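You operate a simulated robot arm through the tools that you are given. There is no shell and no other tool. Be economical: measure what you need, move in short steps, check, and stop when the job is done.

You run a simulated robot arm. Do the job below in one go: nothing can be reset, and whatever is moved stays where it is left.

JOB
Drain the tank to 20 cm, then rinse the scum off with the spray bar.
Fine: black and green valve closed, spray bar parked.

The check looks at the end state, three seconds after you hand in, the way a careful person would. Anything else that was tipped, shoved, dropped, spilled or broken makes it a failure.

ROBOT AND FRAMES
A 7-joint arm with a two-finger parallel gripper, fixed in place. Base frame: the origin is at the foot of the arm, x ahead of it, y to its left, z up. Units: m, rad, N and s.
With the tool pointing down near the work surface it reaches from about 0.16 to 0.64 m from the base axis. Its first joint turns from -1.152 to 1.152 rad. Payload 1.57 kg.
Tool frame: the origin (TCP) lies between the finger pads and is the grasp point; the fingertips stand 0.03 m ahead of it; z points along the fingers, y is the line along which they close. The gripper opens to 0.11 m. The fingers are 0.024 m wide and 0.012 m thick; the gripper's body (0.048 by 0.112 m) begins 0.078 m behind the TCP.
Orientation is that of the tool frame in the base frame, as a unit quaternion [x, y, z, w]. With the fingers straight down and closing along the base's y, the tool's x points along the base's -x, its y along +y and its z along -z.

CONTROLS
- The arm moves only by the tool jog_arm. Its argument "steps" is one flat list of numbers, 6 for each row, row after row: the shift along the tool's x, y, z in units of 100 mm (1.0 is 100 mm), then the turn, a rotation vector about the tool's x, y, z in units of 90 degrees (1.0 is 90 degrees). In form: [dx, dy, dz, rx, ry, rz, dx, dy, dz, rx, ry, rz, ...]. A call has 1 to 20 rows; each row is the pose to reach, as a shift and turn from the pose commanded when the call began, along the tool's axes at that moment. "fingers" is the gripper command, from -1 (shut) to 1 (fully open), values between in proportion, set as the call begins (left out, the last holds). A call with a number of a shift or a turn outside -1 to 1 is refused whole. A row lasts 0.2 s, in which the tool goes at most 0.05 m and 0.15 rad; a call with a longer step from one row to the next is refused whole, and so is a gripper value outside its range. A pose out of reach is approached as far as the arm can. The call stops where the force on the tool passes 90 N (or 10 N more than at its start, if that is more) or the arm is blocked; 0.2 s more then pass. Each finger travels about 0.108 m/s and halts on what it meets, pressing with about 20 N; the grip force reading is that of the motor and also rises with nothing between the fingers. The clock runs only during rows and for 0.2 s after the last one: add rows that repeat a pose to give the fingers time. The reply holds the time, the measured pose of the TCP, the force on the tool along the base axes, the opening and the grip force, in the units named above and with some noise.
- Cameras (640 x 400 px; columns grow to the right, rows downward): "scene" is fixed at [0.1531, -0.3993, 1.3781]; the picture's right is [0.81, -0.59, 0.00], its down [-0.46, -0.64, -0.62] and it looks along [0.36, 0.50, -0.79] (base axes); focal length 214 px, centre (320, 200). "wrist" rides on the gripper at [-0.036, 0, -0.08] in the tool frame; the picture's right is [0.00, -1.00, 0.00], its down [0.97, 0.00, -0.24] and it looks along [0.24, 0.00, 0.97] (tool axes); focal length 218 px, centre (320, 200). There is no depth. A picture from a camera that has moved, and an enlarged one, comes with that camera's place and axes in the base frame and with its lens.
- camera(camera): a new picture of that camera. No time passes.
- close_up(camera, box): a new picture of the part [left, top, right, bottom] of that camera's present view, enlarged. No time passes.
- close_job(): hands the job in; it is judged then, once.

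Work in short steps. Places have to be worked out from the pictures, the camera data and where the tool is seen: move nearer, look again, correct. Check each grasp and each placing, and mend what went wrong. You have 120 turns and 84 pictures in all, those below and enlarged ones among them. Open the gripper and draw the arm clear of the work before you hand the job in, unless the task says otherwise; then end with one line.

The tools are called after "Emit:" by a JSON object that holds its "op" and its "data". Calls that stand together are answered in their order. jog_arm: Moves the arm, as the interface text tells. Its arguments: {"type":"object","properties":{"steps":{"type":"array"},"fingers":{"type":"number"}},"required":["steps"]} The other tools are called the same way: camera (camera) takes a picture; close_up (camera, box) takes an enlarged picture of a part of a camera's view; close_job () hands the job in.

At the start:

```text
time: 0.0
ee_pos: [0.4067, 0.1426, 1.1728]
tool_rot: [0.0, 1.0, 0.001, -0.001]
contact_force: [0.3, 0.3, 0.2]
opening: 0.11
gripper_force: 0.1
```

scene: 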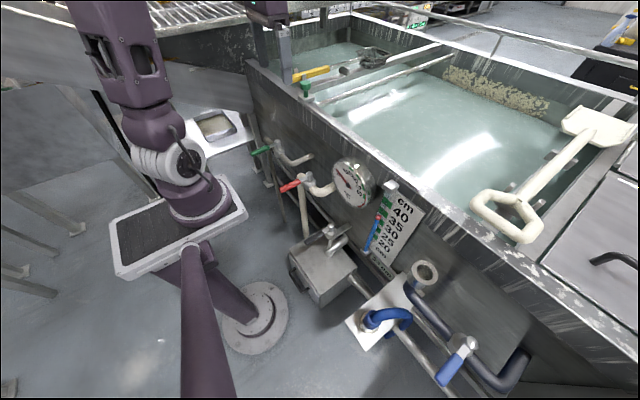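
wrist: 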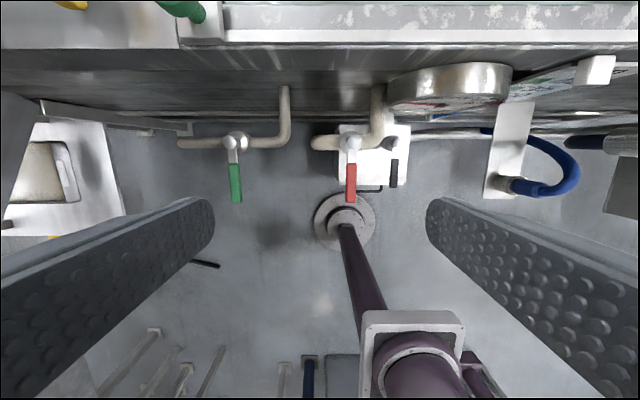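

I start by studying the scene in enlarged views to identify the valves, level gauge and spray bar.

Emit:
{"op": "close_up", "data": {"camera": "scene", "box": [230, 120, 430, 290]}}

Emit:
{"op": "close_up", "data": {"camera": "scene", "box": [240, 0, 460, 130]}}

Emit:
{"op": "close_up", "data": {"camera": "scene", "box": [280, 220, 540, 400]}}

Emit:
{"op": "close_up", "data": {"camera": "scene", "box": [420, 40, 640, 260]}}

```text
2.35 times, centred on (330, 205) of scene
camera zoom: at [0.1531, -0.3993, 1.3781], right [0.81, -0.59, 0.0], down [-0.46, -0.64, -0.62], along [0.36, 0.5, -0.79], focal length 505 px, centre (296, 188)
```

zoom: 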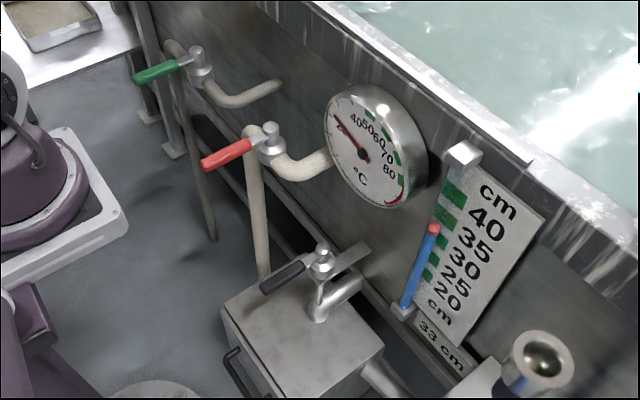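

```text
2.91 times, centred on (350, 65) of scene
camera zoom: at [0.1531, -0.3993, 1.3781], right [0.81, -0.59, 0.0], down [-0.46, -0.64, -0.62], along [0.36, 0.5, -0.79], focal length 624 px, centre (233, 593)
```

zoom: 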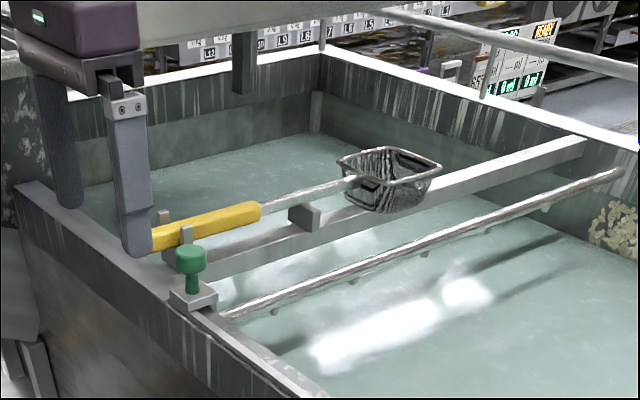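

```text
2.22 times, centred on (410, 310) of scene
camera zoom: at [0.1531, -0.3993, 1.3781], right [0.81, -0.59, 0.0], down [-0.46, -0.64, -0.62], along [0.36, 0.5, -0.79], focal length 477 px, centre (120, -44)
```

zoom: 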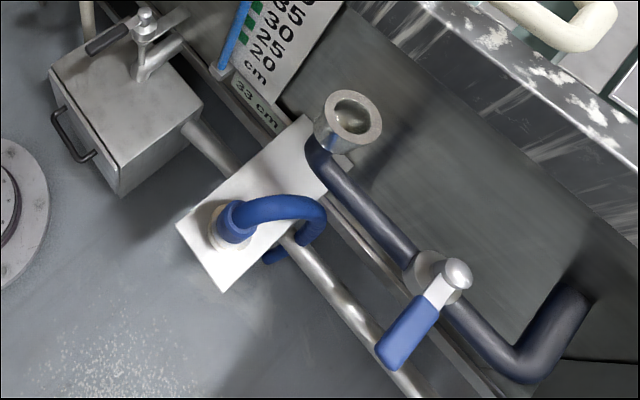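

```text
1.82 times, centred on (530, 150) of scene
camera zoom: at [0.1531, -0.3993, 1.3781], right [0.81, -0.59, 0.0], down [-0.46, -0.64, -0.62], along [0.36, 0.5, -0.79], focal length 390 px, centre (-62, 291)
```

zoom: 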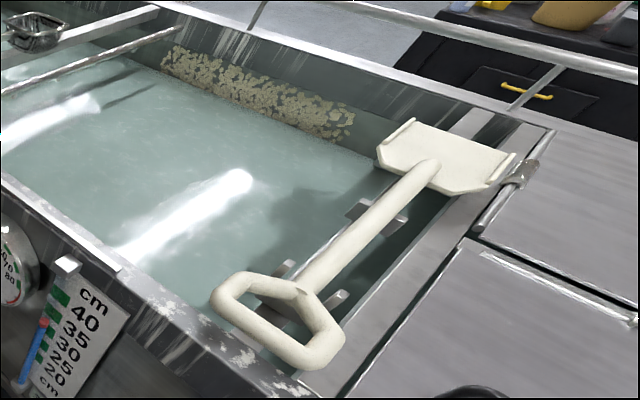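

The tank stands at 33 cm; I see green, red, black and blue levers, and a green knob on the spray bar carriage. I look closer at the valves with the wrist view.

Emit:
{"op": "close_up", "data": {"camera": "wrist", "box": [160, 70, 420, 230]}}

Emit:
{"op": "close_up", "data": {"camera": "scene", "box": [280, 210, 380, 310]}}

Emit:
{"op": "close_up", "data": {"camera": "scene", "box": [240, 130, 320, 200]}}

```text
2.46 times, centred on (290, 150) of wrist
camera zoom: at [0.4427, 0.1454, 1.253], right [0.0, -1.0, 0.0], down [-0.97, 0.0, 0.24], along [-0.24, 0.0, -0.97], focal length 537 px, centre (394, 323)
```

zoom: 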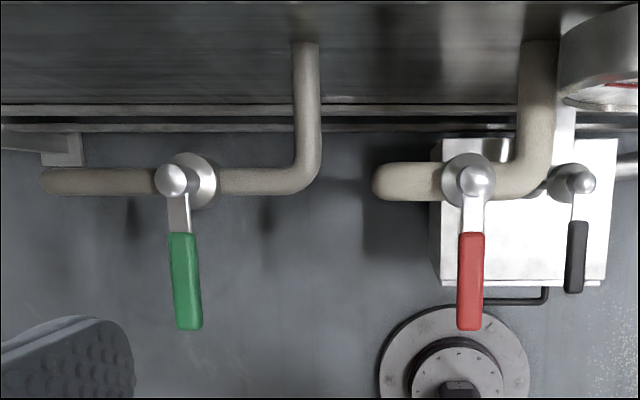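

```text
4.00 times, centred on (330, 260) of scene
camera zoom: at [0.1531, -0.3993, 1.3781], right [0.81, -0.59, 0.0], down [-0.46, -0.64, -0.62], along [0.36, 0.5, -0.79], focal length 858 px, centre (280, -40)
```

zoom: 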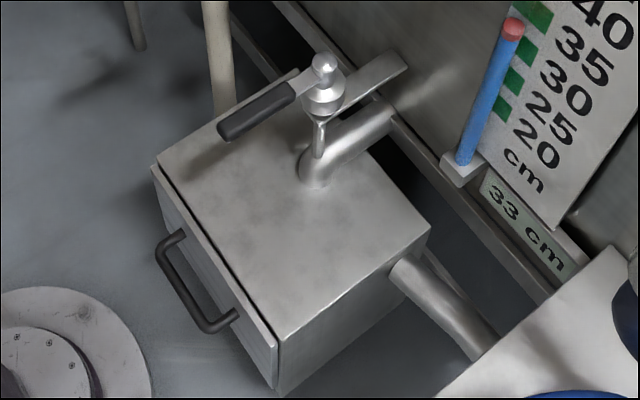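

```text
5.71 times, centred on (280, 165) of scene
camera zoom: at [0.1531, -0.3993, 1.3781], right [0.81, -0.59, 0.0], down [-0.46, -0.64, -0.62], along [0.36, 0.5, -0.79], focal length 1226 px, centre (549, 400)
```

zoom: 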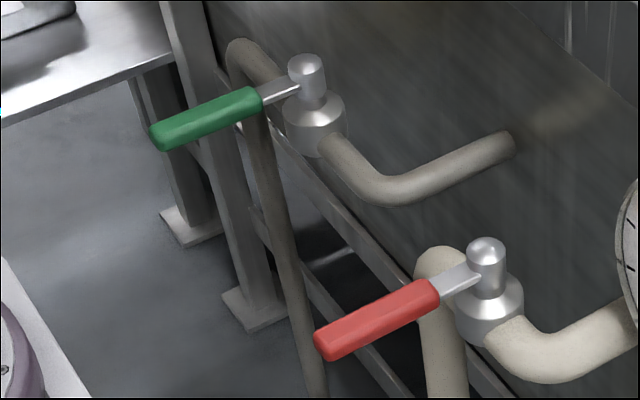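

Levers point toward -x (across or closed presumably). By triangulation: black hub ≈(0.45,-0.06,0.62), red ≈(0.45,0.084,0.78), green ≈(0.45,0.335,0.76), knob ≈(0.57,0.28,1.01). I move toward above the black lever for a closer look.

Emit:
{"op": "jog_arm", "data": {"steps": [0.2, -0.33, 0.2, 0, 0, 0, 0.4, -0.67, 0.4, 0, 0, 0, 0.6, -1, 0.6, 0, 0, 0]}}

Emit:
{"op": "jog_arm", "data": {"steps": [0.1, -0.33, 0.3, 0, 0, 0, 0.2, -0.67, 0.6, 0, 0, 0, 0.3, -1, 0.9, 0, 0, 0]}}

Emit:
{"op": "camera", "data": {"camera": "wrist"}}

Emit:
{"op": "camera", "data": {"camera": "scene"}}

```text
time: 0.8
ee_pos: [0.3468, 0.0448, 1.1141]
tool_rot: [-0.001, 1.0, 0.0, 0.0]
contact_force: [0.3, 0.3, -0.2]
opening: 0.1098
gripper_force: 0.0
```

```text
time: 1.6
ee_pos: [0.315, -0.0569, 1.0238]
tool_rot: [0.0, 1.0, 0.001, 0.0]
contact_force: [-0.3, 0.2, -0.4]
opening: 0.1101
gripper_force: 0.1
```

```text
74 pictures are left
camera wrist: at [0.3511, -0.0543, 1.1032], right [0.0, -1.0, 0.0], down [-0.97, 0.0, 0.24], along [-0.24, 0.0, -0.97], focal length 218 px, centre (320, 200)
```

wrist: 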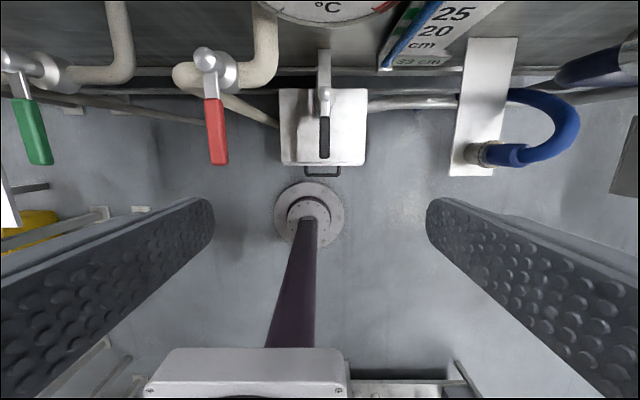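

```text
73 pictures are left
```

scene: 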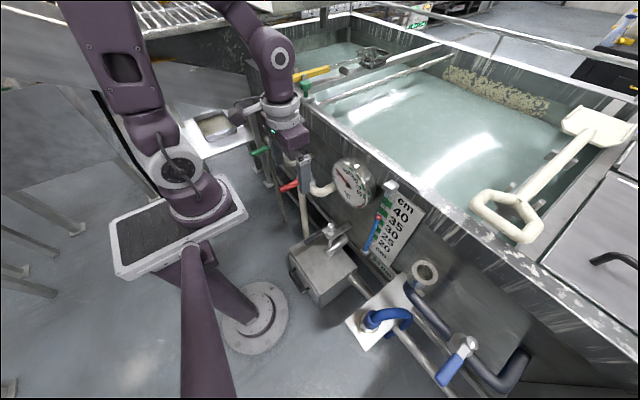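

Black lever lies along x from hub (0.450,-0.064,0.63) to tip x≈0.326. I descend above the grip at x≈0.36 with a partly closed gripper.

Emit:
{"op": "jog_arm", "data": {"steps": [-0.2, -0.04, 0.4, 0, 0, 0, -0.45, -0.07, 0.7, 0, 0, 0, -0.45, -0.07, 1, 0, 0, 0], "fingers": 0.1}}

Emit:
{"op": "jog_arm", "data": {"steps": [0, 0, 0.5, 0, 0, 0, 0, 0, 1, 0, 0, 0]}}

Emit:
{"op": "jog_arm", "data": {"steps": [0, 0, 0.3, 0, 0, 0, 0, 0, 0.6, 0, 0, 0]}}

Emit:
{"op": "camera", "data": {"camera": "wrist"}}

Emit:
{"op": "close_up", "data": {"camera": "scene", "box": [260, 150, 460, 310]}}

```text
time: 2.4
ee_pos: [0.3598, -0.0643, 0.9223]
tool_rot: [0.001, 1.0, -0.001, 0.0]
contact_force: [-0.1, 0.0, 0.1]
opening: 0.0604
gripper_force: 0.0
```

```text
time: 3.0
ee_pos: [0.3603, -0.0626, 0.8212]
tool_rot: [0.0, 1.0, 0.0, 0.0]
contact_force: [-0.9, -0.2, -0.2]
opening: 0.0606
gripper_force: 0.2
```

```text
time: 3.6
ee_pos: [0.3608, -0.0619, 0.763]
tool_rot: [0.0, 1.0, 0.0, 0.0]
contact_force: [0.3, -0.2, -0.4]
opening: 0.0603
gripper_force: 0.1
```

```text
72 pictures are left
camera wrist: at [0.3965, -0.0613, 0.8423], right [0.0, -1.0, 0.0], down [-0.97, 0.0, 0.24], along [-0.24, 0.0, -0.97], focal length 218 px, centre (320, 200)
```

wrist: 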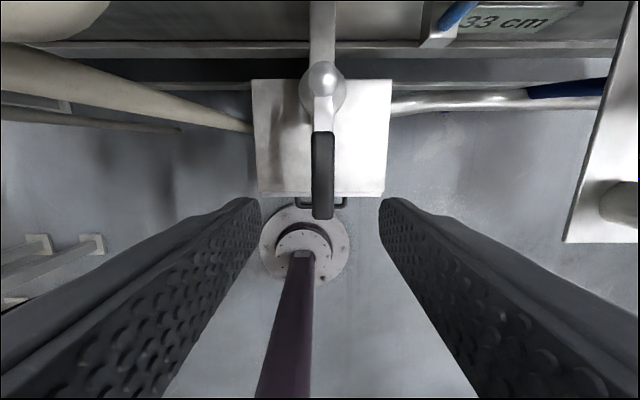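

```text
2.50 times, centred on (360, 230) of scene
camera zoom: at [0.1531, -0.3993, 1.3781], right [0.81, -0.59, 0.0], down [-0.46, -0.64, -0.62], along [0.36, 0.5, -0.79], focal length 536 px, centre (220, 125)
```

zoom: 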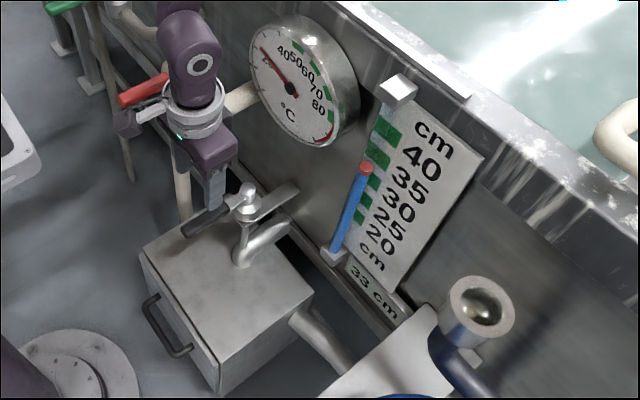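

Handle is centred below the fingers at z≈0.622, gauge still 33 cm. I lower to straddle it and then close.

Emit:
{"op": "jog_arm", "data": {"steps": [0, 0, 0.5, 0, 0, 0, 0, 0, 1, 0, 0, 0]}}

Emit:
{"op": "jog_arm", "data": {"steps": [0, -0.01, 0.2, 0, 0, 0, 0, -0.01, 0.4, 0, 0, 0]}}

Emit:
{"op": "jog_arm", "data": {"steps": [0, 0, 0, 0, 0, 0, 0, 0, 0, 0, 0, 0, 0, 0, 0, 0, 0, 0], "fingers": -1}}

Emit:
{"op": "camera", "data": {"camera": "wrist"}}

```text
time: 4.2
ee_pos: [0.3621, -0.0634, 0.6638]
tool_rot: [0.0, 1.0, 0.0, 0.0]
contact_force: [-0.1, -0.4, 0.9]
opening: 0.0605
gripper_force: 0.1
```

```text
time: 4.8
ee_pos: [0.3605, -0.0652, 0.6244]
tool_rot: [0.001, 1.0, 0.0, 0.0]
contact_force: [0.1, -0.7, -0.8]
opening: 0.0606
gripper_force: 0.0
```

```text
time: 5.6
ee_pos: [0.3607, -0.0648, 0.6254]
tool_rot: [0.0, 1.0, -0.001, 0.0]
contact_force: [-1.2, -10.8, -21.4]
opening: 0.0219
gripper_force: 34.5
```

```text
70 pictures are left
camera wrist: at [0.3969, -0.0638, 0.7038], right [0.0, -1.0, 0.0], down [-0.97, 0.0, 0.24], along [-0.24, 0.0, -0.97], focal length 218 px, centre (320, 200)
```

wrist: 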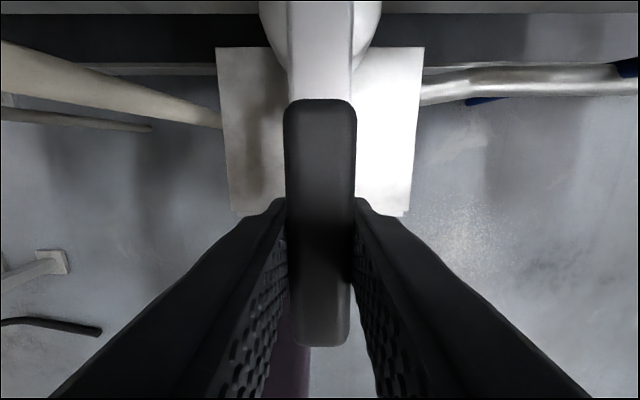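

Gripped (opening 22 mm). I try turning the lever toward -y (the roomier side) about the hub, first 24°.

Emit:
{"op": "jog_arm", "data": {"steps": [-0.009, -0.128, 0, 0, 0, -0.089, -0.036, -0.254, 0, 0, 0, -0.178, -0.08, -0.374, 0, 0, 0, -0.267]}}

Emit:
{"op": "close_up", "data": {"camera": "scene", "box": [260, 150, 460, 310]}}

```text
time: 6.4
ee_pos: [0.3693, -0.1019, 0.6222]
tool_rot: [-0.209, 0.978, 0.0, -0.002]
contact_force: [-14.6, -0.4, 29.6]
opening: 0.0217
gripper_force: 34.8
```

```text
2.50 times, centred on (360, 230) of scene
camera zoom: at [0.1525, -0.3992, 1.3782], right [0.81, -0.59, 0.0], down [-0.46, -0.64, -0.62], along [0.36, 0.5, -0.79], focal length 536 px, centre (220, 125)
```

zoom: 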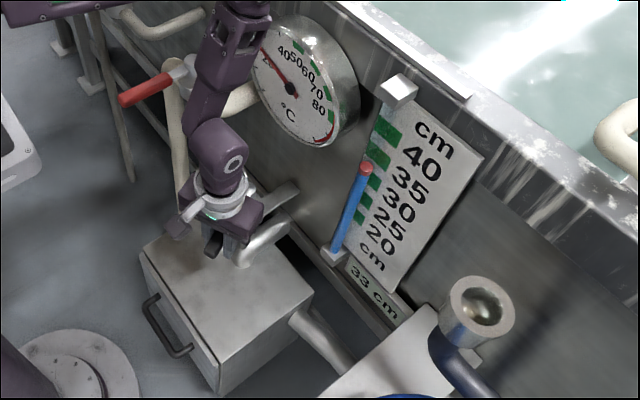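

The lever turned freely this way. I continue another 24° with a pause to watch the level.

Emit:
{"op": "jog_arm", "data": {"steps": [-0.009, -0.128, 0, 0, 0, -0.089, -0.036, -0.254, 0, 0, 0, -0.178, -0.08, -0.374, 0, 0, 0, -0.267, -0.08, -0.374, 0, 0, 0, -0.267, -0.08, -0.374, 0, 0, 0, -0.267, -0.08, -0.374, 0, 0, 0, -0.267, -0.08, -0.374, 0, 0, 0, -0.267, -0.08, -0.374, 0, 0, 0, -0.267]}}

Emit:
{"op": "close_up", "data": {"camera": "scene", "box": [260, 150, 460, 310]}}

```text
time: 8.2
ee_pos: [0.3922, -0.1315, 0.6225]
tool_rot: [-0.407, 0.913, -0.001, -0.001]
contact_force: [-19.9, -6.7, 2.4]
opening: 0.022
gripper_force: 35.0
```

```text
2.50 times, centred on (360, 230) of scene
camera zoom: at [0.1528, -0.3995, 1.3781], right [0.81, -0.59, 0.0], down [-0.46, -0.64, -0.62], along [0.36, 0.5, -0.79], focal length 536 px, centre (220, 125)
```

zoom: 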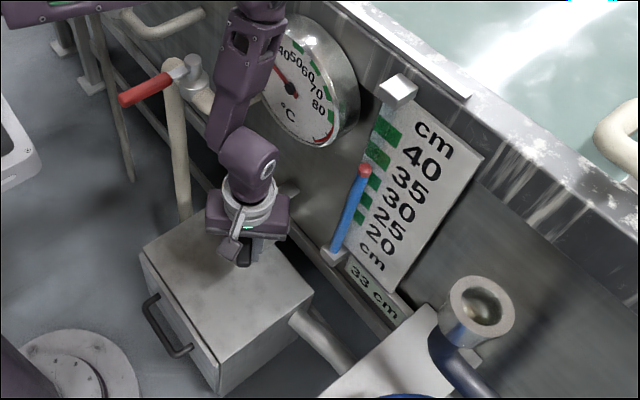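

At 48° no clear level change yet; I turn a bit further (to ~72°) and wait.

Emit:
{"op": "jog_arm", "data": {"steps": [-0.005, -0.128, 0, 0, 0, -0.089, -0.03, -0.254, 0, 0, 0, -0.178, -0.07, -0.374, 0, 0, 0, -0.267, -0.07, -0.374, 0, 0, 0, -0.267, -0.07, -0.374, 0, 0, 0, -0.267, -0.07, -0.374, 0, 0, 0, -0.267, -0.07, -0.374, 0, 0, 0, -0.267, -0.07, -0.374, 0, 0, 0, -0.267]}}

Emit:
{"op": "close_up", "data": {"camera": "scene", "box": [260, 150, 460, 310]}}

Emit:
{"op": "camera", "data": {"camera": "wrist"}}

```text
time: 10.0
ee_pos: [0.4262, -0.1496, 0.6243]
tool_rot: [-0.588, 0.809, 0.0, 0.003]
contact_force: [0.3, 28.8, -2.7]
opening: 0.0222
gripper_force: 34.4
```

```text
2.50 times, centred on (360, 230) of scene
camera zoom: at [0.1532, -0.3989, 1.3782], right [0.81, -0.59, 0.0], down [-0.46, -0.64, -0.62], along [0.36, 0.5, -0.79], focal length 536 px, centre (220, 125)
```

zoom: 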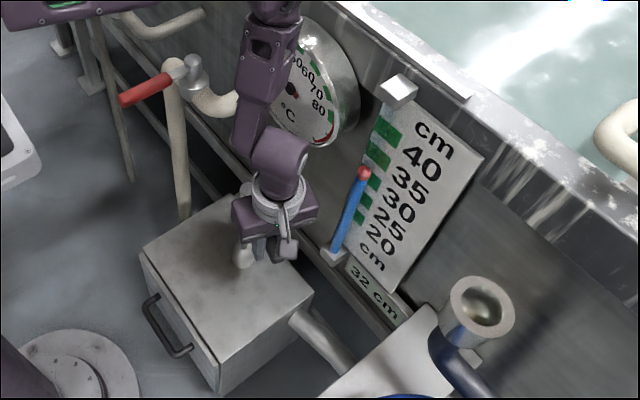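

```text
66 pictures are left
camera wrist: at [0.4368, -0.1149, 0.7022], right [0.95, -0.31, 0.0], down [-0.3, -0.92, 0.24], along [-0.07, -0.23, -0.97], focal length 218 px, centre (320, 200)
```

wrist: 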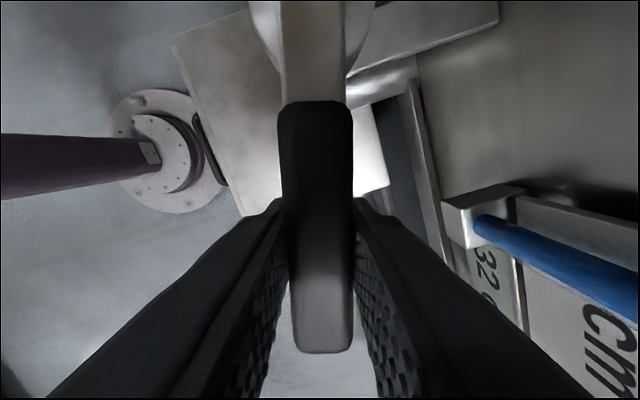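

The readout fell to 32 cm: black is the drain. I hold here and measure the drain rate.

Emit:
{"op": "jog_arm", "data": {"steps": [0, 0, 0, 0, 0, 0, 0, 0, 0, 0, 0, 0, 0, 0, 0, 0, 0, 0, 0, 0, 0, 0, 0, 0, 0, 0, 0, 0, 0, 0, 0, 0, 0, 0, 0, 0, 0, 0, 0, 0, 0, 0, 0, 0, 0, 0, 0, 0, 0, 0, 0, 0, 0, 0, 0, 0, 0, 0, 0, 0, 0, 0, 0, 0, 0, 0, 0, 0, 0, 0, 0, 0, 0, 0, 0, 0, 0, 0, 0, 0, 0, 0, 0, 0, 0, 0, 0, 0, 0, 0, 0, 0, 0, 0, 0, 0, 0, 0, 0, 0, 0, 0, 0, 0, 0, 0, 0, 0, 0, 0, 0, 0, 0, 0, 0, 0, 0, 0, 0, 0]}}

Emit:
{"op": "jog_arm", "data": {"steps": [0, 0, 0, 0, 0, 0, 0, 0, 0, 0, 0, 0, 0, 0, 0, 0, 0, 0, 0, 0, 0, 0, 0, 0, 0, 0, 0, 0, 0, 0, 0, 0, 0, 0, 0, 0, 0, 0, 0, 0, 0, 0, 0, 0, 0, 0, 0, 0, 0, 0, 0, 0, 0, 0, 0, 0, 0, 0, 0, 0, 0, 0, 0, 0, 0, 0, 0, 0, 0, 0, 0, 0, 0, 0, 0, 0, 0, 0, 0, 0, 0, 0, 0, 0, 0, 0, 0, 0, 0, 0, 0, 0, 0, 0, 0, 0, 0, 0, 0, 0, 0, 0, 0, 0, 0, 0, 0, 0, 0, 0, 0, 0, 0, 0, 0, 0, 0, 0, 0, 0]}}

Emit:
{"op": "close_up", "data": {"camera": "scene", "box": [310, 170, 430, 290]}}

```text
time: 14.2
ee_pos: [0.4253, -0.1507, 0.6229]
tool_rot: [-0.588, 0.809, 0.001, 0.001]
contact_force: [-1.1, 32.0, 6.9]
opening: 0.0222
gripper_force: 34.9
```

```text
time: 18.4
ee_pos: [0.4244, -0.1506, 0.6234]
tool_rot: [-0.588, 0.809, 0.001, 0.002]
contact_force: [-1.1, 27.8, -2.8]
opening: 0.0219
gripper_force: 35.2
```

```text
3.33 times, centred on (370, 230) of scene
camera zoom: at [0.1531, -0.3989, 1.3782], right [0.81, -0.59, 0.0], down [-0.46, -0.64, -0.62], along [0.36, 0.5, -0.79], focal length 715 px, centre (153, 100)
```

zoom: 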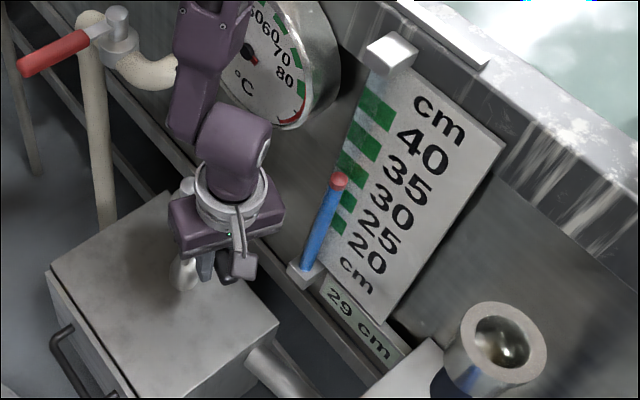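

29 cm now, about 0.38 cm/s. I hold for ~17 s more, then re-read.

Emit:
{"op": "jog_arm", "data": {"steps": [0, 0, 0, 0, 0, 0, 0, 0, 0, 0, 0, 0, 0, 0, 0, 0, 0, 0, 0, 0, 0, 0, 0, 0, 0, 0, 0, 0, 0, 0, 0, 0, 0, 0, 0, 0, 0, 0, 0, 0, 0, 0, 0, 0, 0, 0, 0, 0, 0, 0, 0, 0, 0, 0, 0, 0, 0, 0, 0, 0, 0, 0, 0, 0, 0, 0, 0, 0, 0, 0, 0, 0, 0, 0, 0, 0, 0, 0, 0, 0, 0, 0, 0, 0, 0, 0, 0, 0, 0, 0, 0, 0, 0, 0, 0, 0, 0, 0, 0, 0, 0, 0, 0, 0, 0, 0, 0, 0, 0, 0, 0, 0, 0, 0, 0, 0, 0, 0, 0, 0]}}

Emit:
{"op": "jog_arm", "data": {"steps": [0, 0, 0, 0, 0, 0, 0, 0, 0, 0, 0, 0, 0, 0, 0, 0, 0, 0, 0, 0, 0, 0, 0, 0, 0, 0, 0, 0, 0, 0, 0, 0, 0, 0, 0, 0, 0, 0, 0, 0, 0, 0, 0, 0, 0, 0, 0, 0, 0, 0, 0, 0, 0, 0, 0, 0, 0, 0, 0, 0, 0, 0, 0, 0, 0, 0, 0, 0, 0, 0, 0, 0, 0, 0, 0, 0, 0, 0, 0, 0, 0, 0, 0, 0, 0, 0, 0, 0, 0, 0, 0, 0, 0, 0, 0, 0, 0, 0, 0, 0, 0, 0, 0, 0, 0, 0, 0, 0, 0, 0, 0, 0, 0, 0, 0, 0, 0, 0, 0, 0]}}

Emit:
{"op": "jog_arm", "data": {"steps": [0, 0, 0, 0, 0, 0, 0, 0, 0, 0, 0, 0, 0, 0, 0, 0, 0, 0, 0, 0, 0, 0, 0, 0, 0, 0, 0, 0, 0, 0, 0, 0, 0, 0, 0, 0, 0, 0, 0, 0, 0, 0, 0, 0, 0, 0, 0, 0, 0, 0, 0, 0, 0, 0, 0, 0, 0, 0, 0, 0, 0, 0, 0, 0, 0, 0, 0, 0, 0, 0, 0, 0, 0, 0, 0, 0, 0, 0, 0, 0, 0, 0, 0, 0, 0, 0, 0, 0, 0, 0, 0, 0, 0, 0, 0, 0, 0, 0, 0, 0, 0, 0, 0, 0, 0, 0, 0, 0, 0, 0, 0, 0, 0, 0, 0, 0, 0, 0, 0, 0]}}

Emit:
{"op": "jog_arm", "data": {"steps": [0, 0, 0, 0, 0, 0, 0, 0, 0, 0, 0, 0, 0, 0, 0, 0, 0, 0, 0, 0, 0, 0, 0, 0, 0, 0, 0, 0, 0, 0, 0, 0, 0, 0, 0, 0, 0, 0, 0, 0, 0, 0, 0, 0, 0, 0, 0, 0, 0, 0, 0, 0, 0, 0, 0, 0, 0, 0, 0, 0, 0, 0, 0, 0, 0, 0, 0, 0, 0, 0, 0, 0, 0, 0, 0, 0, 0, 0, 0, 0, 0, 0, 0, 0, 0, 0, 0, 0, 0, 0, 0, 0, 0, 0, 0, 0, 0, 0, 0, 0, 0, 0, 0, 0, 0, 0, 0, 0, 0, 0, 0, 0, 0, 0, 0, 0, 0, 0, 0, 0]}}

Emit:
{"op": "close_up", "data": {"camera": "scene", "box": [310, 170, 430, 290]}}

```text
time: 22.6
ee_pos: [0.4252, -0.1513, 0.6228]
tool_rot: [-0.589, 0.808, 0.001, 0.001]
contact_force: [-1.5, 25.0, -4.5]
opening: 0.022
gripper_force: 34.5
```

```text
time: 26.8
ee_pos: [0.4251, -0.1513, 0.6232]
tool_rot: [-0.589, 0.808, 0.0, 0.001]
contact_force: [-2.7, 23.9, -4.0]
opening: 0.0221
gripper_force: 35.6
```

```text
time: 31.0
ee_pos: [0.425, -0.1507, 0.6228]
tool_rot: [-0.589, 0.808, 0.001, 0.001]
contact_force: [-3.5, 22.7, -2.8]
opening: 0.022
gripper_force: 34.4
```

```text
time: 35.2
ee_pos: [0.4239, -0.1507, 0.6227]
tool_rot: [-0.589, 0.808, 0.0, 0.0]
contact_force: [-4.3, 21.2, -3.5]
opening: 0.0217
gripper_force: 34.7
```

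```text
3.33 times, centred on (370, 230) of scene
camera zoom: at [0.1531, -0.399, 1.3782], right [0.81, -0.59, 0.0], down [-0.46, -0.64, -0.62], along [0.36, 0.5, -0.79], focal length 715 px, centre (153, 100)
```

zoom: 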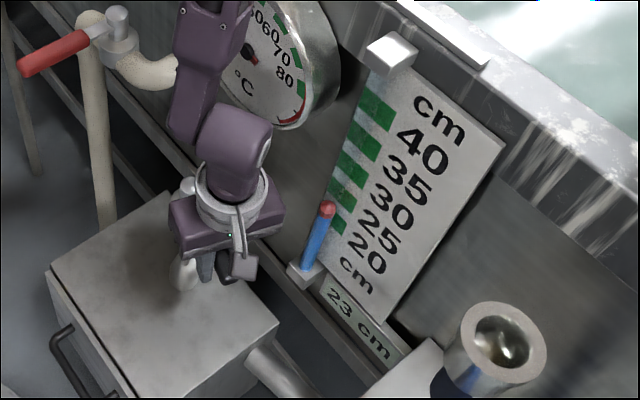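

23 cm, ~0.36 cm/s. I hold 4.2 s more and read again.

Emit:
{"op": "jog_arm", "data": {"steps": [0, 0, 0, 0, 0, 0, 0, 0, 0, 0, 0, 0, 0, 0, 0, 0, 0, 0, 0, 0, 0, 0, 0, 0, 0, 0, 0, 0, 0, 0, 0, 0, 0, 0, 0, 0, 0, 0, 0, 0, 0, 0, 0, 0, 0, 0, 0, 0, 0, 0, 0, 0, 0, 0, 0, 0, 0, 0, 0, 0, 0, 0, 0, 0, 0, 0, 0, 0, 0, 0, 0, 0, 0, 0, 0, 0, 0, 0, 0, 0, 0, 0, 0, 0, 0, 0, 0, 0, 0, 0, 0, 0, 0, 0, 0, 0, 0, 0, 0, 0, 0, 0, 0, 0, 0, 0, 0, 0, 0, 0, 0, 0, 0, 0, 0, 0, 0, 0, 0, 0]}}

Emit:
{"op": "close_up", "data": {"camera": "scene", "box": [340, 210, 400, 290]}}

```text
time: 39.4
ee_pos: [0.4245, -0.152, 0.6227]
tool_rot: [-0.589, 0.808, 0.0, 0.001]
contact_force: [-4.8, 17.6, -1.2]
opening: 0.0222
gripper_force: 34.6
```

```text
5.00 times, centred on (370, 250) of scene
camera zoom: at [0.1531, -0.3991, 1.3782], right [0.81, -0.59, 0.0], down [-0.46, -0.64, -0.62], along [0.36, 0.5, -0.79], focal length 1072 px, centre (70, -50)
```

zoom: 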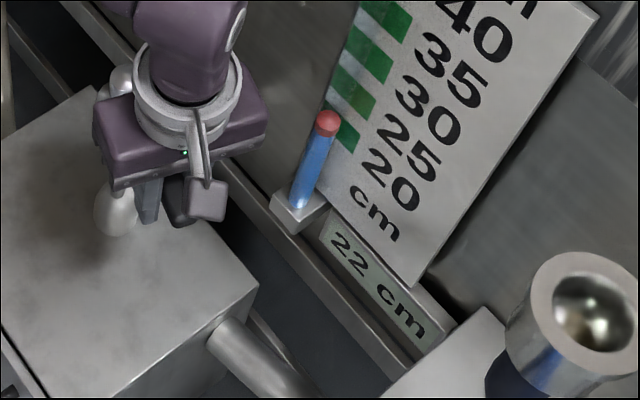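

22 cm. I wait another ~2 s and read.

Emit:
{"op": "jog_arm", "data": {"steps": [0, 0, 0, 0, 0, 0, 0, 0, 0, 0, 0, 0, 0, 0, 0, 0, 0, 0, 0, 0, 0, 0, 0, 0, 0, 0, 0, 0, 0, 0, 0, 0, 0, 0, 0, 0, 0, 0, 0, 0, 0, 0, 0, 0, 0, 0, 0, 0, 0, 0, 0, 0, 0, 0]}}

Emit:
{"op": "close_up", "data": {"camera": "scene", "box": [340, 210, 400, 290]}}

```text
time: 41.4
ee_pos: [0.4241, -0.1524, 0.6228]
tool_rot: [-0.589, 0.808, -0.001, 0.0]
contact_force: [-5.9, 14.2, -1.4]
opening: 0.0222
gripper_force: 34.8
```

```text
5.00 times, centred on (370, 250) of scene
camera zoom: at [0.153, -0.3991, 1.3782], right [0.81, -0.59, 0.0], down [-0.46, -0.64, -0.62], along [0.36, 0.5, -0.79], focal length 1072 px, centre (70, -50)
```

zoom: 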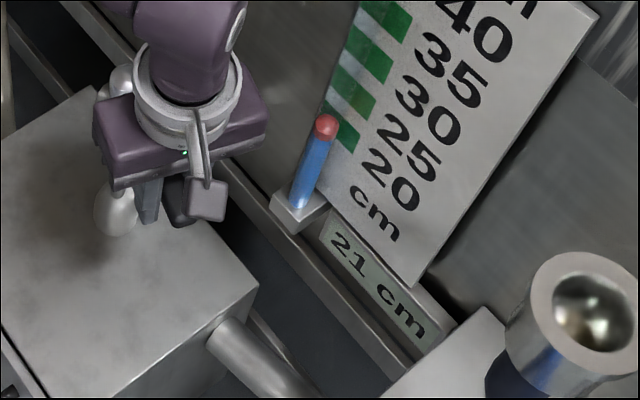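

21 cm; one more second, then read and close.

Emit:
{"op": "jog_arm", "data": {"steps": [0, 0, 0, 0, 0, 0, 0, 0, 0, 0, 0, 0, 0, 0, 0, 0, 0, 0, 0, 0, 0, 0, 0, 0]}}

Emit:
{"op": "close_up", "data": {"camera": "scene", "box": [340, 210, 400, 290]}}

```text
time: 42.4
ee_pos: [0.4254, -0.1519, 0.6234]
tool_rot: [-0.588, 0.809, 0.001, 0.0]
contact_force: [-6.7, 13.4, -0.6]
opening: 0.0219
gripper_force: 34.6
```

```text
5.00 times, centred on (370, 250) of scene
camera zoom: at [0.153, -0.3991, 1.3782], right [0.81, -0.59, 0.0], down [-0.46, -0.64, -0.62], along [0.36, 0.5, -0.79], focal length 1072 px, centre (70, -50)
```

zoom: 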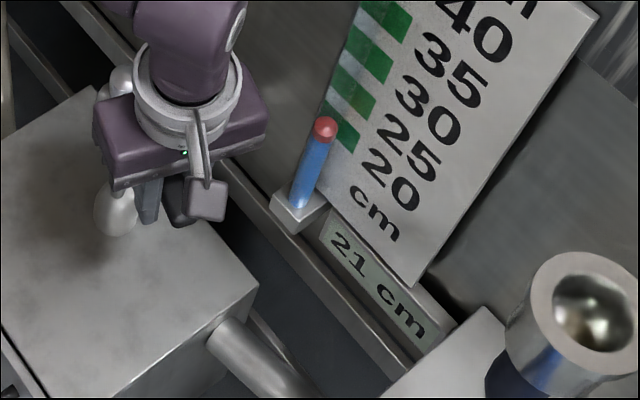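

Level ~20.7. I hold two more rows and swing the lever back to closed in the same call.

Emit:
{"op": "jog_arm", "data": {"steps": [0, 0, 0, 0, 0, 0, 0, 0, 0, 0, 0, 0, -0.009, 0.128, 0, 0, 0, 0.089, -0.036, 0.254, 0, 0, 0, 0.178, -0.08, 0.374, 0, 0, 0, 0.267, -0.14, 0.488, 0, 0, 0, 0.356, -0.215, 0.591, 0, 0, 0, 0.445, -0.304, 0.684, 0, 0, 0, 0.534, -0.406, 0.763, 0, 0, 0, 0.622, -0.517, 0.827, 0, 0, 0, 0.711, -0.636, 0.875, 0, 0, 0, 0.8]}}

Emit:
{"op": "camera", "data": {"camera": "wrist"}}

Emit:
{"op": "close_up", "data": {"camera": "scene", "box": [290, 200, 410, 290]}}

```text
time: 44.8
ee_pos: [0.36, -0.0653, 0.6238]
tool_rot: [0.001, 1.0, 0.0, -0.002]
contact_force: [-18.4, -13.1, -26.2]
opening: 0.0215
gripper_force: 35.0
```

```text
60 pictures are left
camera wrist: at [0.3962, -0.0637, 0.7034], right [0.0, -1.0, 0.0], down [-0.97, 0.0, 0.24], along [-0.24, 0.0, -0.97], focal length 218 px, centre (320, 200)
```

wrist: 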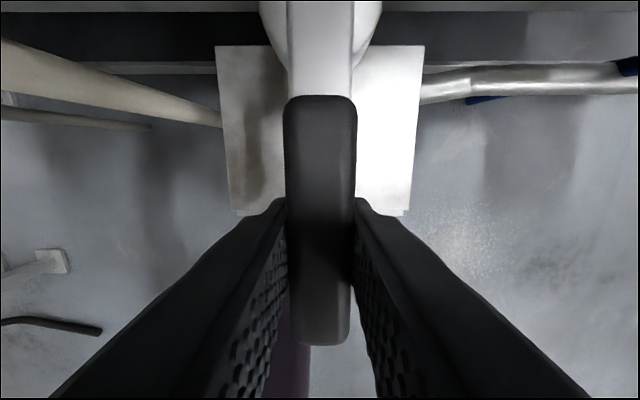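

```text
4.44 times, centred on (350, 245) of scene
camera zoom: at [0.1531, -0.3996, 1.378], right [0.81, -0.59, 0.0], down [-0.46, -0.64, -0.62], along [0.36, 0.5, -0.79], focal length 953 px, centre (187, 0)
```

zoom: 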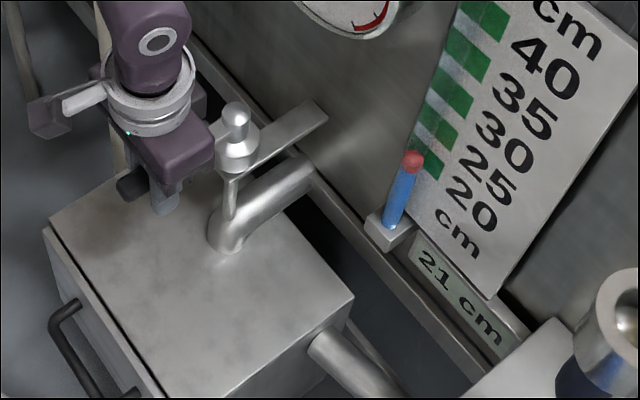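

The readout still says 21. I'll swing the lever open to ~72° and straight back for a short extra dose (~0.4 cm).

Emit:
{"op": "jog_arm", "data": {"steps": [-0.009, -0.128, 0, 0, 0, -0.089, -0.036, -0.254, 0, 0, 0, -0.178, -0.08, -0.374, 0, 0, 0, -0.267, -0.14, -0.488, 0, 0, 0, -0.356, -0.215, -0.591, 0, 0, 0, -0.445, -0.304, -0.684, 0, 0, 0, -0.534, -0.406, -0.763, 0, 0, 0, -0.622, -0.517, -0.827, 0, 0, 0, -0.711, -0.636, -0.875, 0, 0, 0, -0.8, -0.517, -0.827, 0, 0, 0, -0.711, -0.406, -0.763, 0, 0, 0, -0.622, -0.304, -0.684, 0, 0, 0, -0.534, -0.215, -0.591, 0, 0, 0, -0.445, -0.14, -0.488, 0, 0, 0, -0.356, -0.08, -0.374, 0, 0, 0, -0.267, -0.036, -0.254, 0, 0, 0, -0.178, -0.009, -0.128, 0, 0, 0, -0.089, 0, 0, 0, 0, 0, 0]}}

Emit:
{"op": "close_up", "data": {"camera": "scene", "box": [290, 200, 410, 290]}}

```text
time: 48.6
ee_pos: [0.3604, -0.0652, 0.6236]
tool_rot: [0.001, 1.0, -0.001, 0.001]
contact_force: [-5.2, -11.1, 29.6]
opening: 0.0219
gripper_force: 34.3
```

```text
4.44 times, centred on (350, 245) of scene
camera zoom: at [0.1527, -0.3995, 1.3781], right [0.81, -0.59, 0.0], down [-0.46, -0.64, -0.62], along [0.36, 0.5, -0.79], focal length 953 px, centre (187, 0)
```

zoom: 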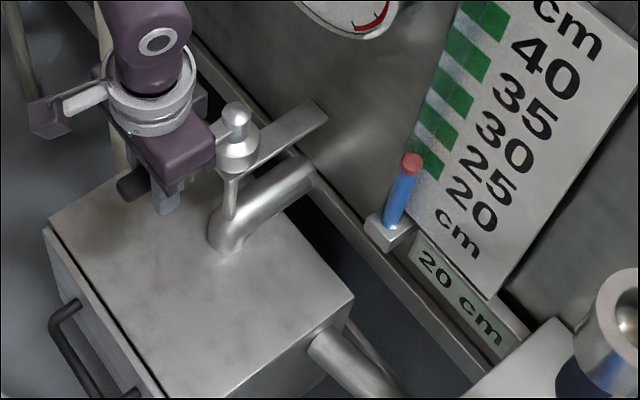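

Readout is 20 cm and the lever is back. I release, rise straight up and check it stays there, then head toward the green valve.

Emit:
{"op": "jog_arm", "data": {"steps": [0, 0, 0, 0, 0, 0, 0, 0, 0, 0, 0, 0], "fingers": 0.1}}

Emit:
{"op": "jog_arm", "data": {"steps": [0, 0, -0.5, 0, 0, 0, 0, 0, -1, 0, 0, 0]}}

Emit:
{"op": "jog_arm", "data": {"steps": [0.25, 0, -0.4, 0, 0, 0, 0.5, 0, -0.8, 0, 0, 0, 0.6, 0, -1, 0, 0, 0]}}

Emit:
{"op": "jog_arm", "data": {"steps": [0.1, 0.3, -0.3, 0, 0, 0, 0.1, 0.7, -0.6, 0, 0, 0, 0.1, 1, -0.9, 0, 0, 0]}}

Emit:
{"op": "camera", "data": {"camera": "scene"}}

Emit:
{"op": "close_up", "data": {"camera": "scene", "box": [280, 200, 410, 290]}}

```text
time: 49.2
ee_pos: [0.3613, -0.0637, 0.6246]
tool_rot: [0.0, 1.0, 0.0, 0.0]
contact_force: [0.2, 0.1, -0.5]
opening: 0.0604
gripper_force: 0.1
```

```text
time: 49.8
ee_pos: [0.362, -0.0637, 0.7239]
tool_rot: [0.0, 1.0, 0.0, 0.001]
contact_force: [0.5, -0.1, -0.5]
opening: 0.0606
gripper_force: 0.0
```

```text
time: 50.6
ee_pos: [0.3014, -0.0607, 0.8239]
tool_rot: [0.0, 1.0, -0.001, 0.0]
contact_force: [0.4, -0.3, 0.7]
opening: 0.0607
gripper_force: 0.1
```

```text
time: 51.4
ee_pos: [0.2911, 0.0363, 0.9168]
tool_rot: [0.0, 1.0, 0.001, -0.001]
contact_force: [-0.3, 0.0, 0.5]
opening: 0.0605
gripper_force: 0.1
out of reach, approached as far as the arm can: row 1, 2
```

```text
57 pictures are left
```

scene: 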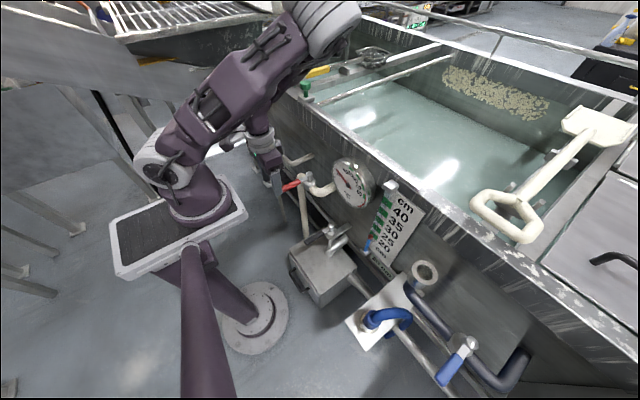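

```text
4.44 times, centred on (345, 245) of scene
camera zoom: at [0.153, -0.3994, 1.3781], right [0.81, -0.59, 0.0], down [-0.46, -0.64, -0.62], along [0.36, 0.5, -0.79], focal length 953 px, centre (209, 0)
```

zoom: 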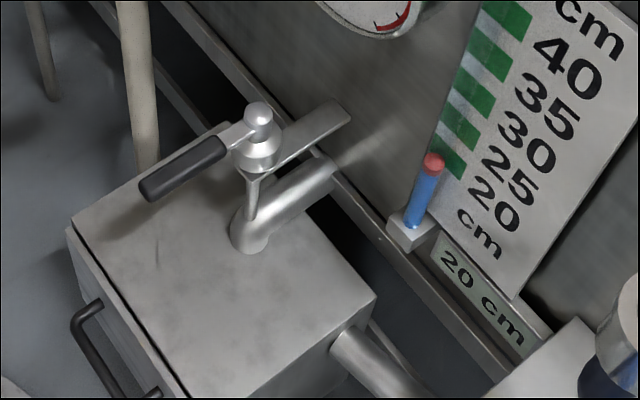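

Drain closed and 20 cm holds. Now I move above the green lever around (0.35,0.33) and look.

Emit:
{"op": "jog_arm", "data": {"steps": [-0.1, 0.33, -0.1, 0, 0, 0, -0.2, 0.67, -0.2, 0, 0, 0, -0.2, 1, -0.3, 0, 0, 0]}}

Emit:
{"op": "jog_arm", "data": {"steps": [-0.1, 0.33, 0, 0, 0, 0, -0.2, 0.67, 0, 0, 0, 0, -0.2, 1, 0, 0, 0, 0]}}

Emit:
{"op": "jog_arm", "data": {"steps": [0, 0.33, 0, 0, 0, 0, -0.2, 0.67, 0, 0, 0, 0, -0.2, 0.95, 0, 0, 0, 0]}}

Emit:
{"op": "camera", "data": {"camera": "wrist"}}

```text
time: 52.2
ee_pos: [0.3111, 0.137, 0.9436]
tool_rot: [0.0, 1.0, -0.001, -0.001]
contact_force: [0.1, 0.3, 0.7]
opening: 0.0607
gripper_force: 0.1
```

```text
time: 53.0
ee_pos: [0.3299, 0.236, 0.9432]
tool_rot: [0.001, 1.0, -0.001, 0.0]
contact_force: [0.1, -0.4, 0.4]
opening: 0.0603
gripper_force: 0.1
```

```text
time: 53.8
ee_pos: [0.3508, 0.3303, 0.9436]
tool_rot: [0.0, 1.0, 0.0, 0.0]
contact_force: [-1.1, -0.1, 0.0]
opening: 0.0603
gripper_force: 0.2
```

```text
55 pictures are left
camera wrist: at [0.3867, 0.3313, 1.0242], right [0.0, -1.0, 0.0], down [-0.97, 0.0, 0.24], along [-0.24, 0.0, -0.97], focal length 218 px, centre (320, 200)
```

wrist: 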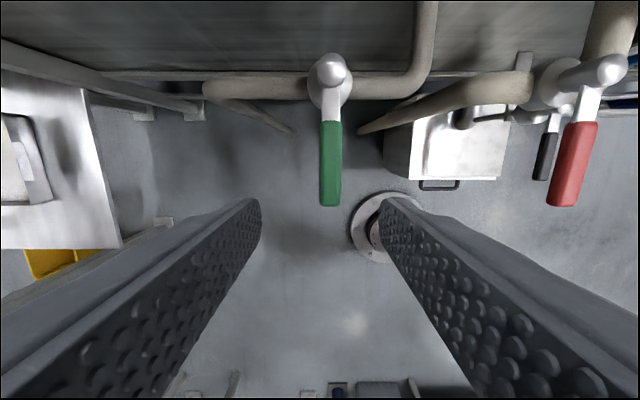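

Green hub at (0.452,0.320,0.81), handle along x to 0.328, z≈0.805. I descend over it and grip.

Emit:
{"op": "jog_arm", "data": {"steps": [-0.1, -0.1, 0.4, 0, 0, 0, -0.1, -0.1, 0.7, 0, 0, 0]}}

Emit:
{"op": "jog_arm", "data": {"steps": [0, 0, 0.35, 0, 0, 0, 0, 0, 0.69, 0, 0, 0]}}

Emit:
{"op": "camera", "data": {"camera": "wrist"}}

Emit:
{"op": "jog_arm", "data": {"steps": [0, 0, 0, 0, 0, 0, 0, 0, 0, 0, 0, 0, 0, 0, 0, 0, 0, 0], "fingers": -1}}

```text
time: 54.4
ee_pos: [0.3607, 0.321, 0.8737]
tool_rot: [0.0, 1.0, 0.0, 0.0]
contact_force: [0.3, -1.0, 0.0]
opening: 0.0606
gripper_force: 0.0
```

```text
time: 55.0
ee_pos: [0.3596, 0.3215, 0.8054]
tool_rot: [0.0, 1.0, 0.0, 0.0]
contact_force: [0.7, -0.2, -0.2]
opening: 0.0605
gripper_force: 0.1
```

```text
54 pictures are left
camera wrist: at [0.3952, 0.3223, 0.8838], right [0.0, -1.0, 0.0], down [-0.97, 0.0, 0.24], along [-0.24, 0.0, -0.97], focal length 218 px, centre (320, 200)
```

wrist: 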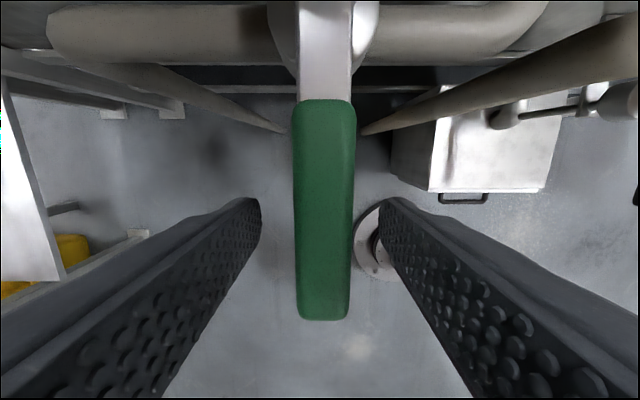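

```text
time: 55.8
ee_pos: [0.3598, 0.3198, 0.803]
tool_rot: [-0.001, 1.0, -0.001, 0.0]
contact_force: [-1.6, -5.2, -6.6]
opening: 0.0219
gripper_force: 34.4
```

Gripped. The pipe top under the swing path is about z 0.765, so for fingertip clearance I regrip 9 mm higher, then turn.

Emit:
{"op": "jog_arm", "data": {"steps": [0, 0, 0, 0, 0, 0, 0, 0, -0.09, 0, 0, 0], "fingers": -0.2}}

Emit:
{"op": "jog_arm", "data": {"steps": [0, 0, 0, 0, 0, 0, 0, 0, 0, 0, 0, 0], "fingers": -1}}

Emit:
{"op": "jog_arm", "data": {"steps": [-0.009, -0.128, 0, 0, 0, -0.089, -0.036, -0.254, 0, 0, 0, -0.178, -0.08, -0.374, 0, 0, 0, -0.267]}}

Emit:
{"op": "camera", "data": {"camera": "wrist"}}

```text
time: 56.4
ee_pos: [0.3607, 0.3212, 0.8142]
tool_rot: [-0.001, 1.0, 0.001, 0.0]
contact_force: [-0.5, -0.8, -1.2]
opening: 0.0439
gripper_force: 0.0
```

```text
time: 57.0
ee_pos: [0.3604, 0.3207, 0.8146]
tool_rot: [0.0, 1.0, 0.0, 0.0]
contact_force: [-0.9, -4.9, 6.9]
opening: 0.0213
gripper_force: 34.7
```

```text
time: 57.5
ee_pos: [0.3609, 0.3187, 0.8173]
tool_rot: [-0.105, 0.994, 0.023, 0.001]
contact_force: [4.1, 42.6, -28.6]
opening: 0.0268
gripper_force: 38.2
stopped in row 2: the force on the tool passed its limit (the readings are from after the stop); the commanded pose is now the measured one
```

```text
53 pictures are left
camera wrist: at [0.3972, 0.3235, 0.8961], right [0.21, -0.98, -0.05], down [-0.95, -0.21, 0.23], along [-0.24, -0.01, -0.97], focal length 218 px, centre (320, 200)
```

wrist: 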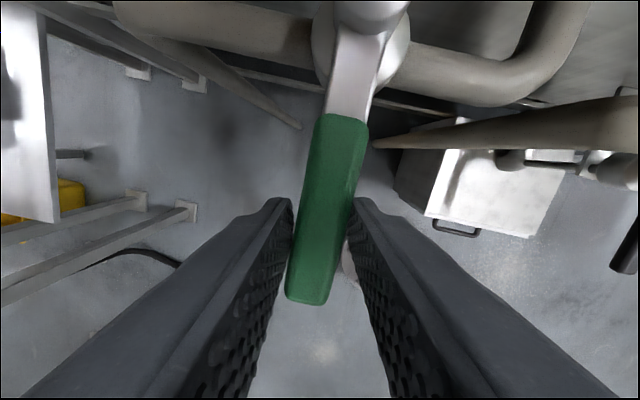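

The lever has a stop toward -y, so it must open toward +y. I loosen, straighten the tool and regrip.

Emit:
{"op": "jog_arm", "data": {"steps": [0, 0.01, 0.02, 0.015, 0, 0.067, 0, 0.02, 0.03, 0.029, 0, 0.134, 0, 0.02, 0.03, 0.029, 0, 0.134], "fingers": -0.1}}

Emit:
{"op": "jog_arm", "data": {"steps": [0, 0, 0, 0, 0, 0, 0, 0, 0, 0, 0, 0], "fingers": -1}}

Emit:
{"op": "jog_arm", "data": {"steps": [-0.009, 0.128, 0, 0, 0, 0.089, -0.036, 0.254, 0, 0, 0, 0.178, -0.08, 0.374, 0, 0, 0, 0.267]}}

Emit:
{"op": "camera", "data": {"camera": "wrist"}}

```text
time: 58.4
ee_pos: [0.3617, 0.3157, 0.8136]
tool_rot: [-0.001, 1.0, -0.006, 0.003]
contact_force: [0.2, -1.0, -0.6]
opening: 0.0495
gripper_force: 0.0
```

```text
time: 59.0
ee_pos: [0.3616, 0.3193, 0.8141]
tool_rot: [-0.001, 1.0, -0.001, 0.002]
contact_force: [3.8, 31.7, -9.5]
opening: 0.0214
gripper_force: 34.8
```

```text
time: 59.8
ee_pos: [0.3674, 0.3525, 0.814]
tool_rot: [0.207, 0.978, -0.004, 0.003]
contact_force: [-10.8, 11.6, 0.5]
opening: 0.0217
gripper_force: 34.3
```

```text
52 pictures are left
camera wrist: at [0.4009, 0.3415, 0.8933], right [-0.41, -0.91, 0.01], down [-0.89, 0.4, 0.23], along [-0.22, 0.09, -0.97], focal length 218 px, centre (320, 200)
```

wrist: 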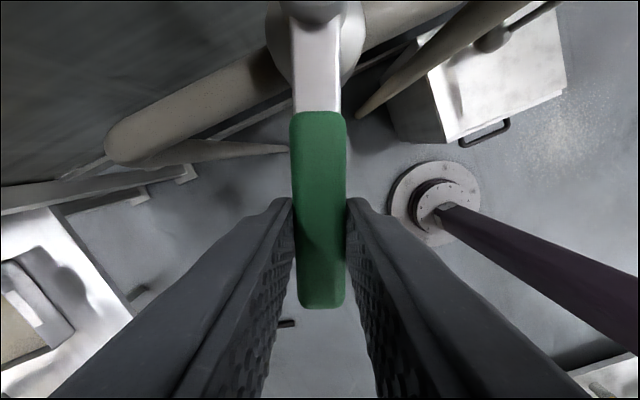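

It turns toward +y. I continue to ~72° total and check spray.

Emit:
{"op": "jog_arm", "data": {"steps": [-0.009, 0.128, 0, 0, 0, 0.089, -0.036, 0.254, 0, 0, 0, 0.178, -0.08, 0.374, 0, 0, 0, 0.267]}}

Emit:
{"op": "jog_arm", "data": {"steps": [-0.009, 0.128, 0, 0, 0, 0.089, -0.036, 0.254, 0, 0, 0, 0.178, -0.08, 0.374, 0, 0, 0, 0.267]}}

Emit:
{"op": "camera", "data": {"camera": "scene"}}

Emit:
{"op": "camera", "data": {"camera": "wrist"}}

```text
time: 60.5
ee_pos: [0.3911, 0.3855, 0.8138]
tool_rot: [0.408, 0.913, -0.003, 0.003]
contact_force: [-15.1, 14.6, 4.3]
opening: 0.0217
gripper_force: 34.5
```

```text
time: 61.4
ee_pos: [0.4237, 0.4041, 0.8134]
tool_rot: [0.59, 0.808, -0.002, 0.004]
contact_force: [-16.6, 18.3, 8.6]
opening: 0.0218
gripper_force: 34.6
```

```text
51 pictures are left
```

scene: 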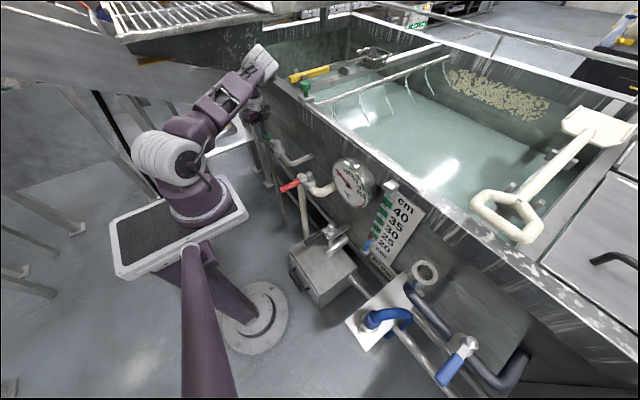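

```text
50 pictures are left
camera wrist: at [0.4348, 0.3719, 0.8932], right [-0.95, -0.31, 0.0], down [-0.3, 0.93, 0.23], along [-0.07, 0.22, -0.97], focal length 218 px, centre (320, 200)
```

wrist: 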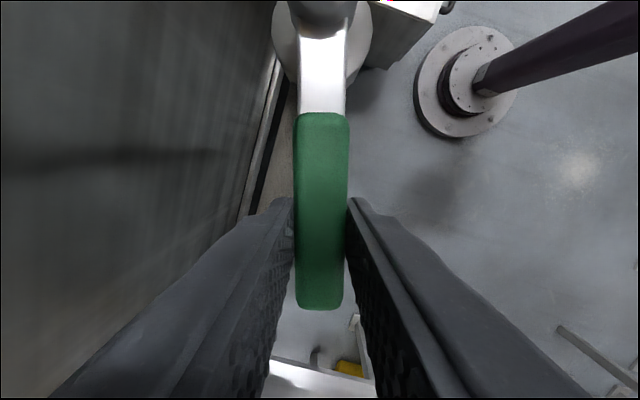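

Spray jets are running into the tank. I release the lever, rise, back off from the wall and straighten the tool.

Emit:
{"op": "jog_arm", "data": {"steps": [0, 0, 0, 0, 0, 0, 0, 0, 0, 0, 0, 0, 0, 0, -0.3, 0, 0, 0, 0, 0, -0.6, 0, 0, 0, 0.03, -0.085, -0.65, 0, 0, -0.09, 0.055, -0.17, -0.7, 0, 0, -0.18, 0.08, -0.255, -0.75, 0, 0, -0.27, 0.11, -0.34, -0.8, 0, 0, -0.36, 0.135, -0.42, -0.85, 0, 0, -0.45, 0.16, -0.51, -0.9, 0, 0, -0.54, 0.19, -0.595, -0.95, 0, 0, -0.63, 0.215, -0.68, -1, 0, 0, -0.72, 0.243, -0.762, -1, 0, 0, -0.8], "fingers": -0.2}}

Emit:
{"op": "camera", "data": {"camera": "scene"}}

Emit:
{"op": "close_up", "data": {"camera": "scene", "box": [240, 0, 460, 130]}}

```text
time: 64.2
ee_pos: [0.3446, 0.4032, 0.9127]
tool_rot: [-0.003, 1.0, -0.005, 0.002]
contact_force: [-0.1, -0.2, -0.4]
opening: 0.0439
gripper_force: 0.0
```

```text
49 pictures are left
```

scene: 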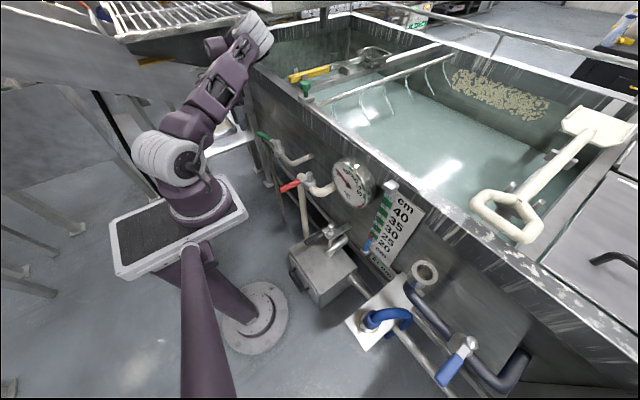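

```text
2.91 times, centred on (350, 65) of scene
camera zoom: at [0.1531, -0.3993, 1.3781], right [0.81, -0.59, 0.0], down [-0.46, -0.64, -0.62], along [0.36, 0.5, -0.79], focal length 624 px, centre (233, 593)
```

zoom: 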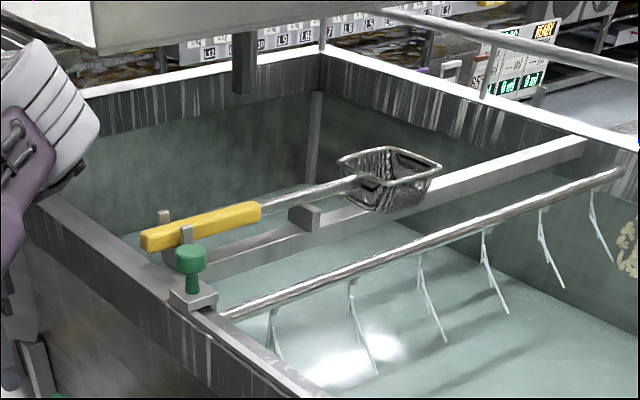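

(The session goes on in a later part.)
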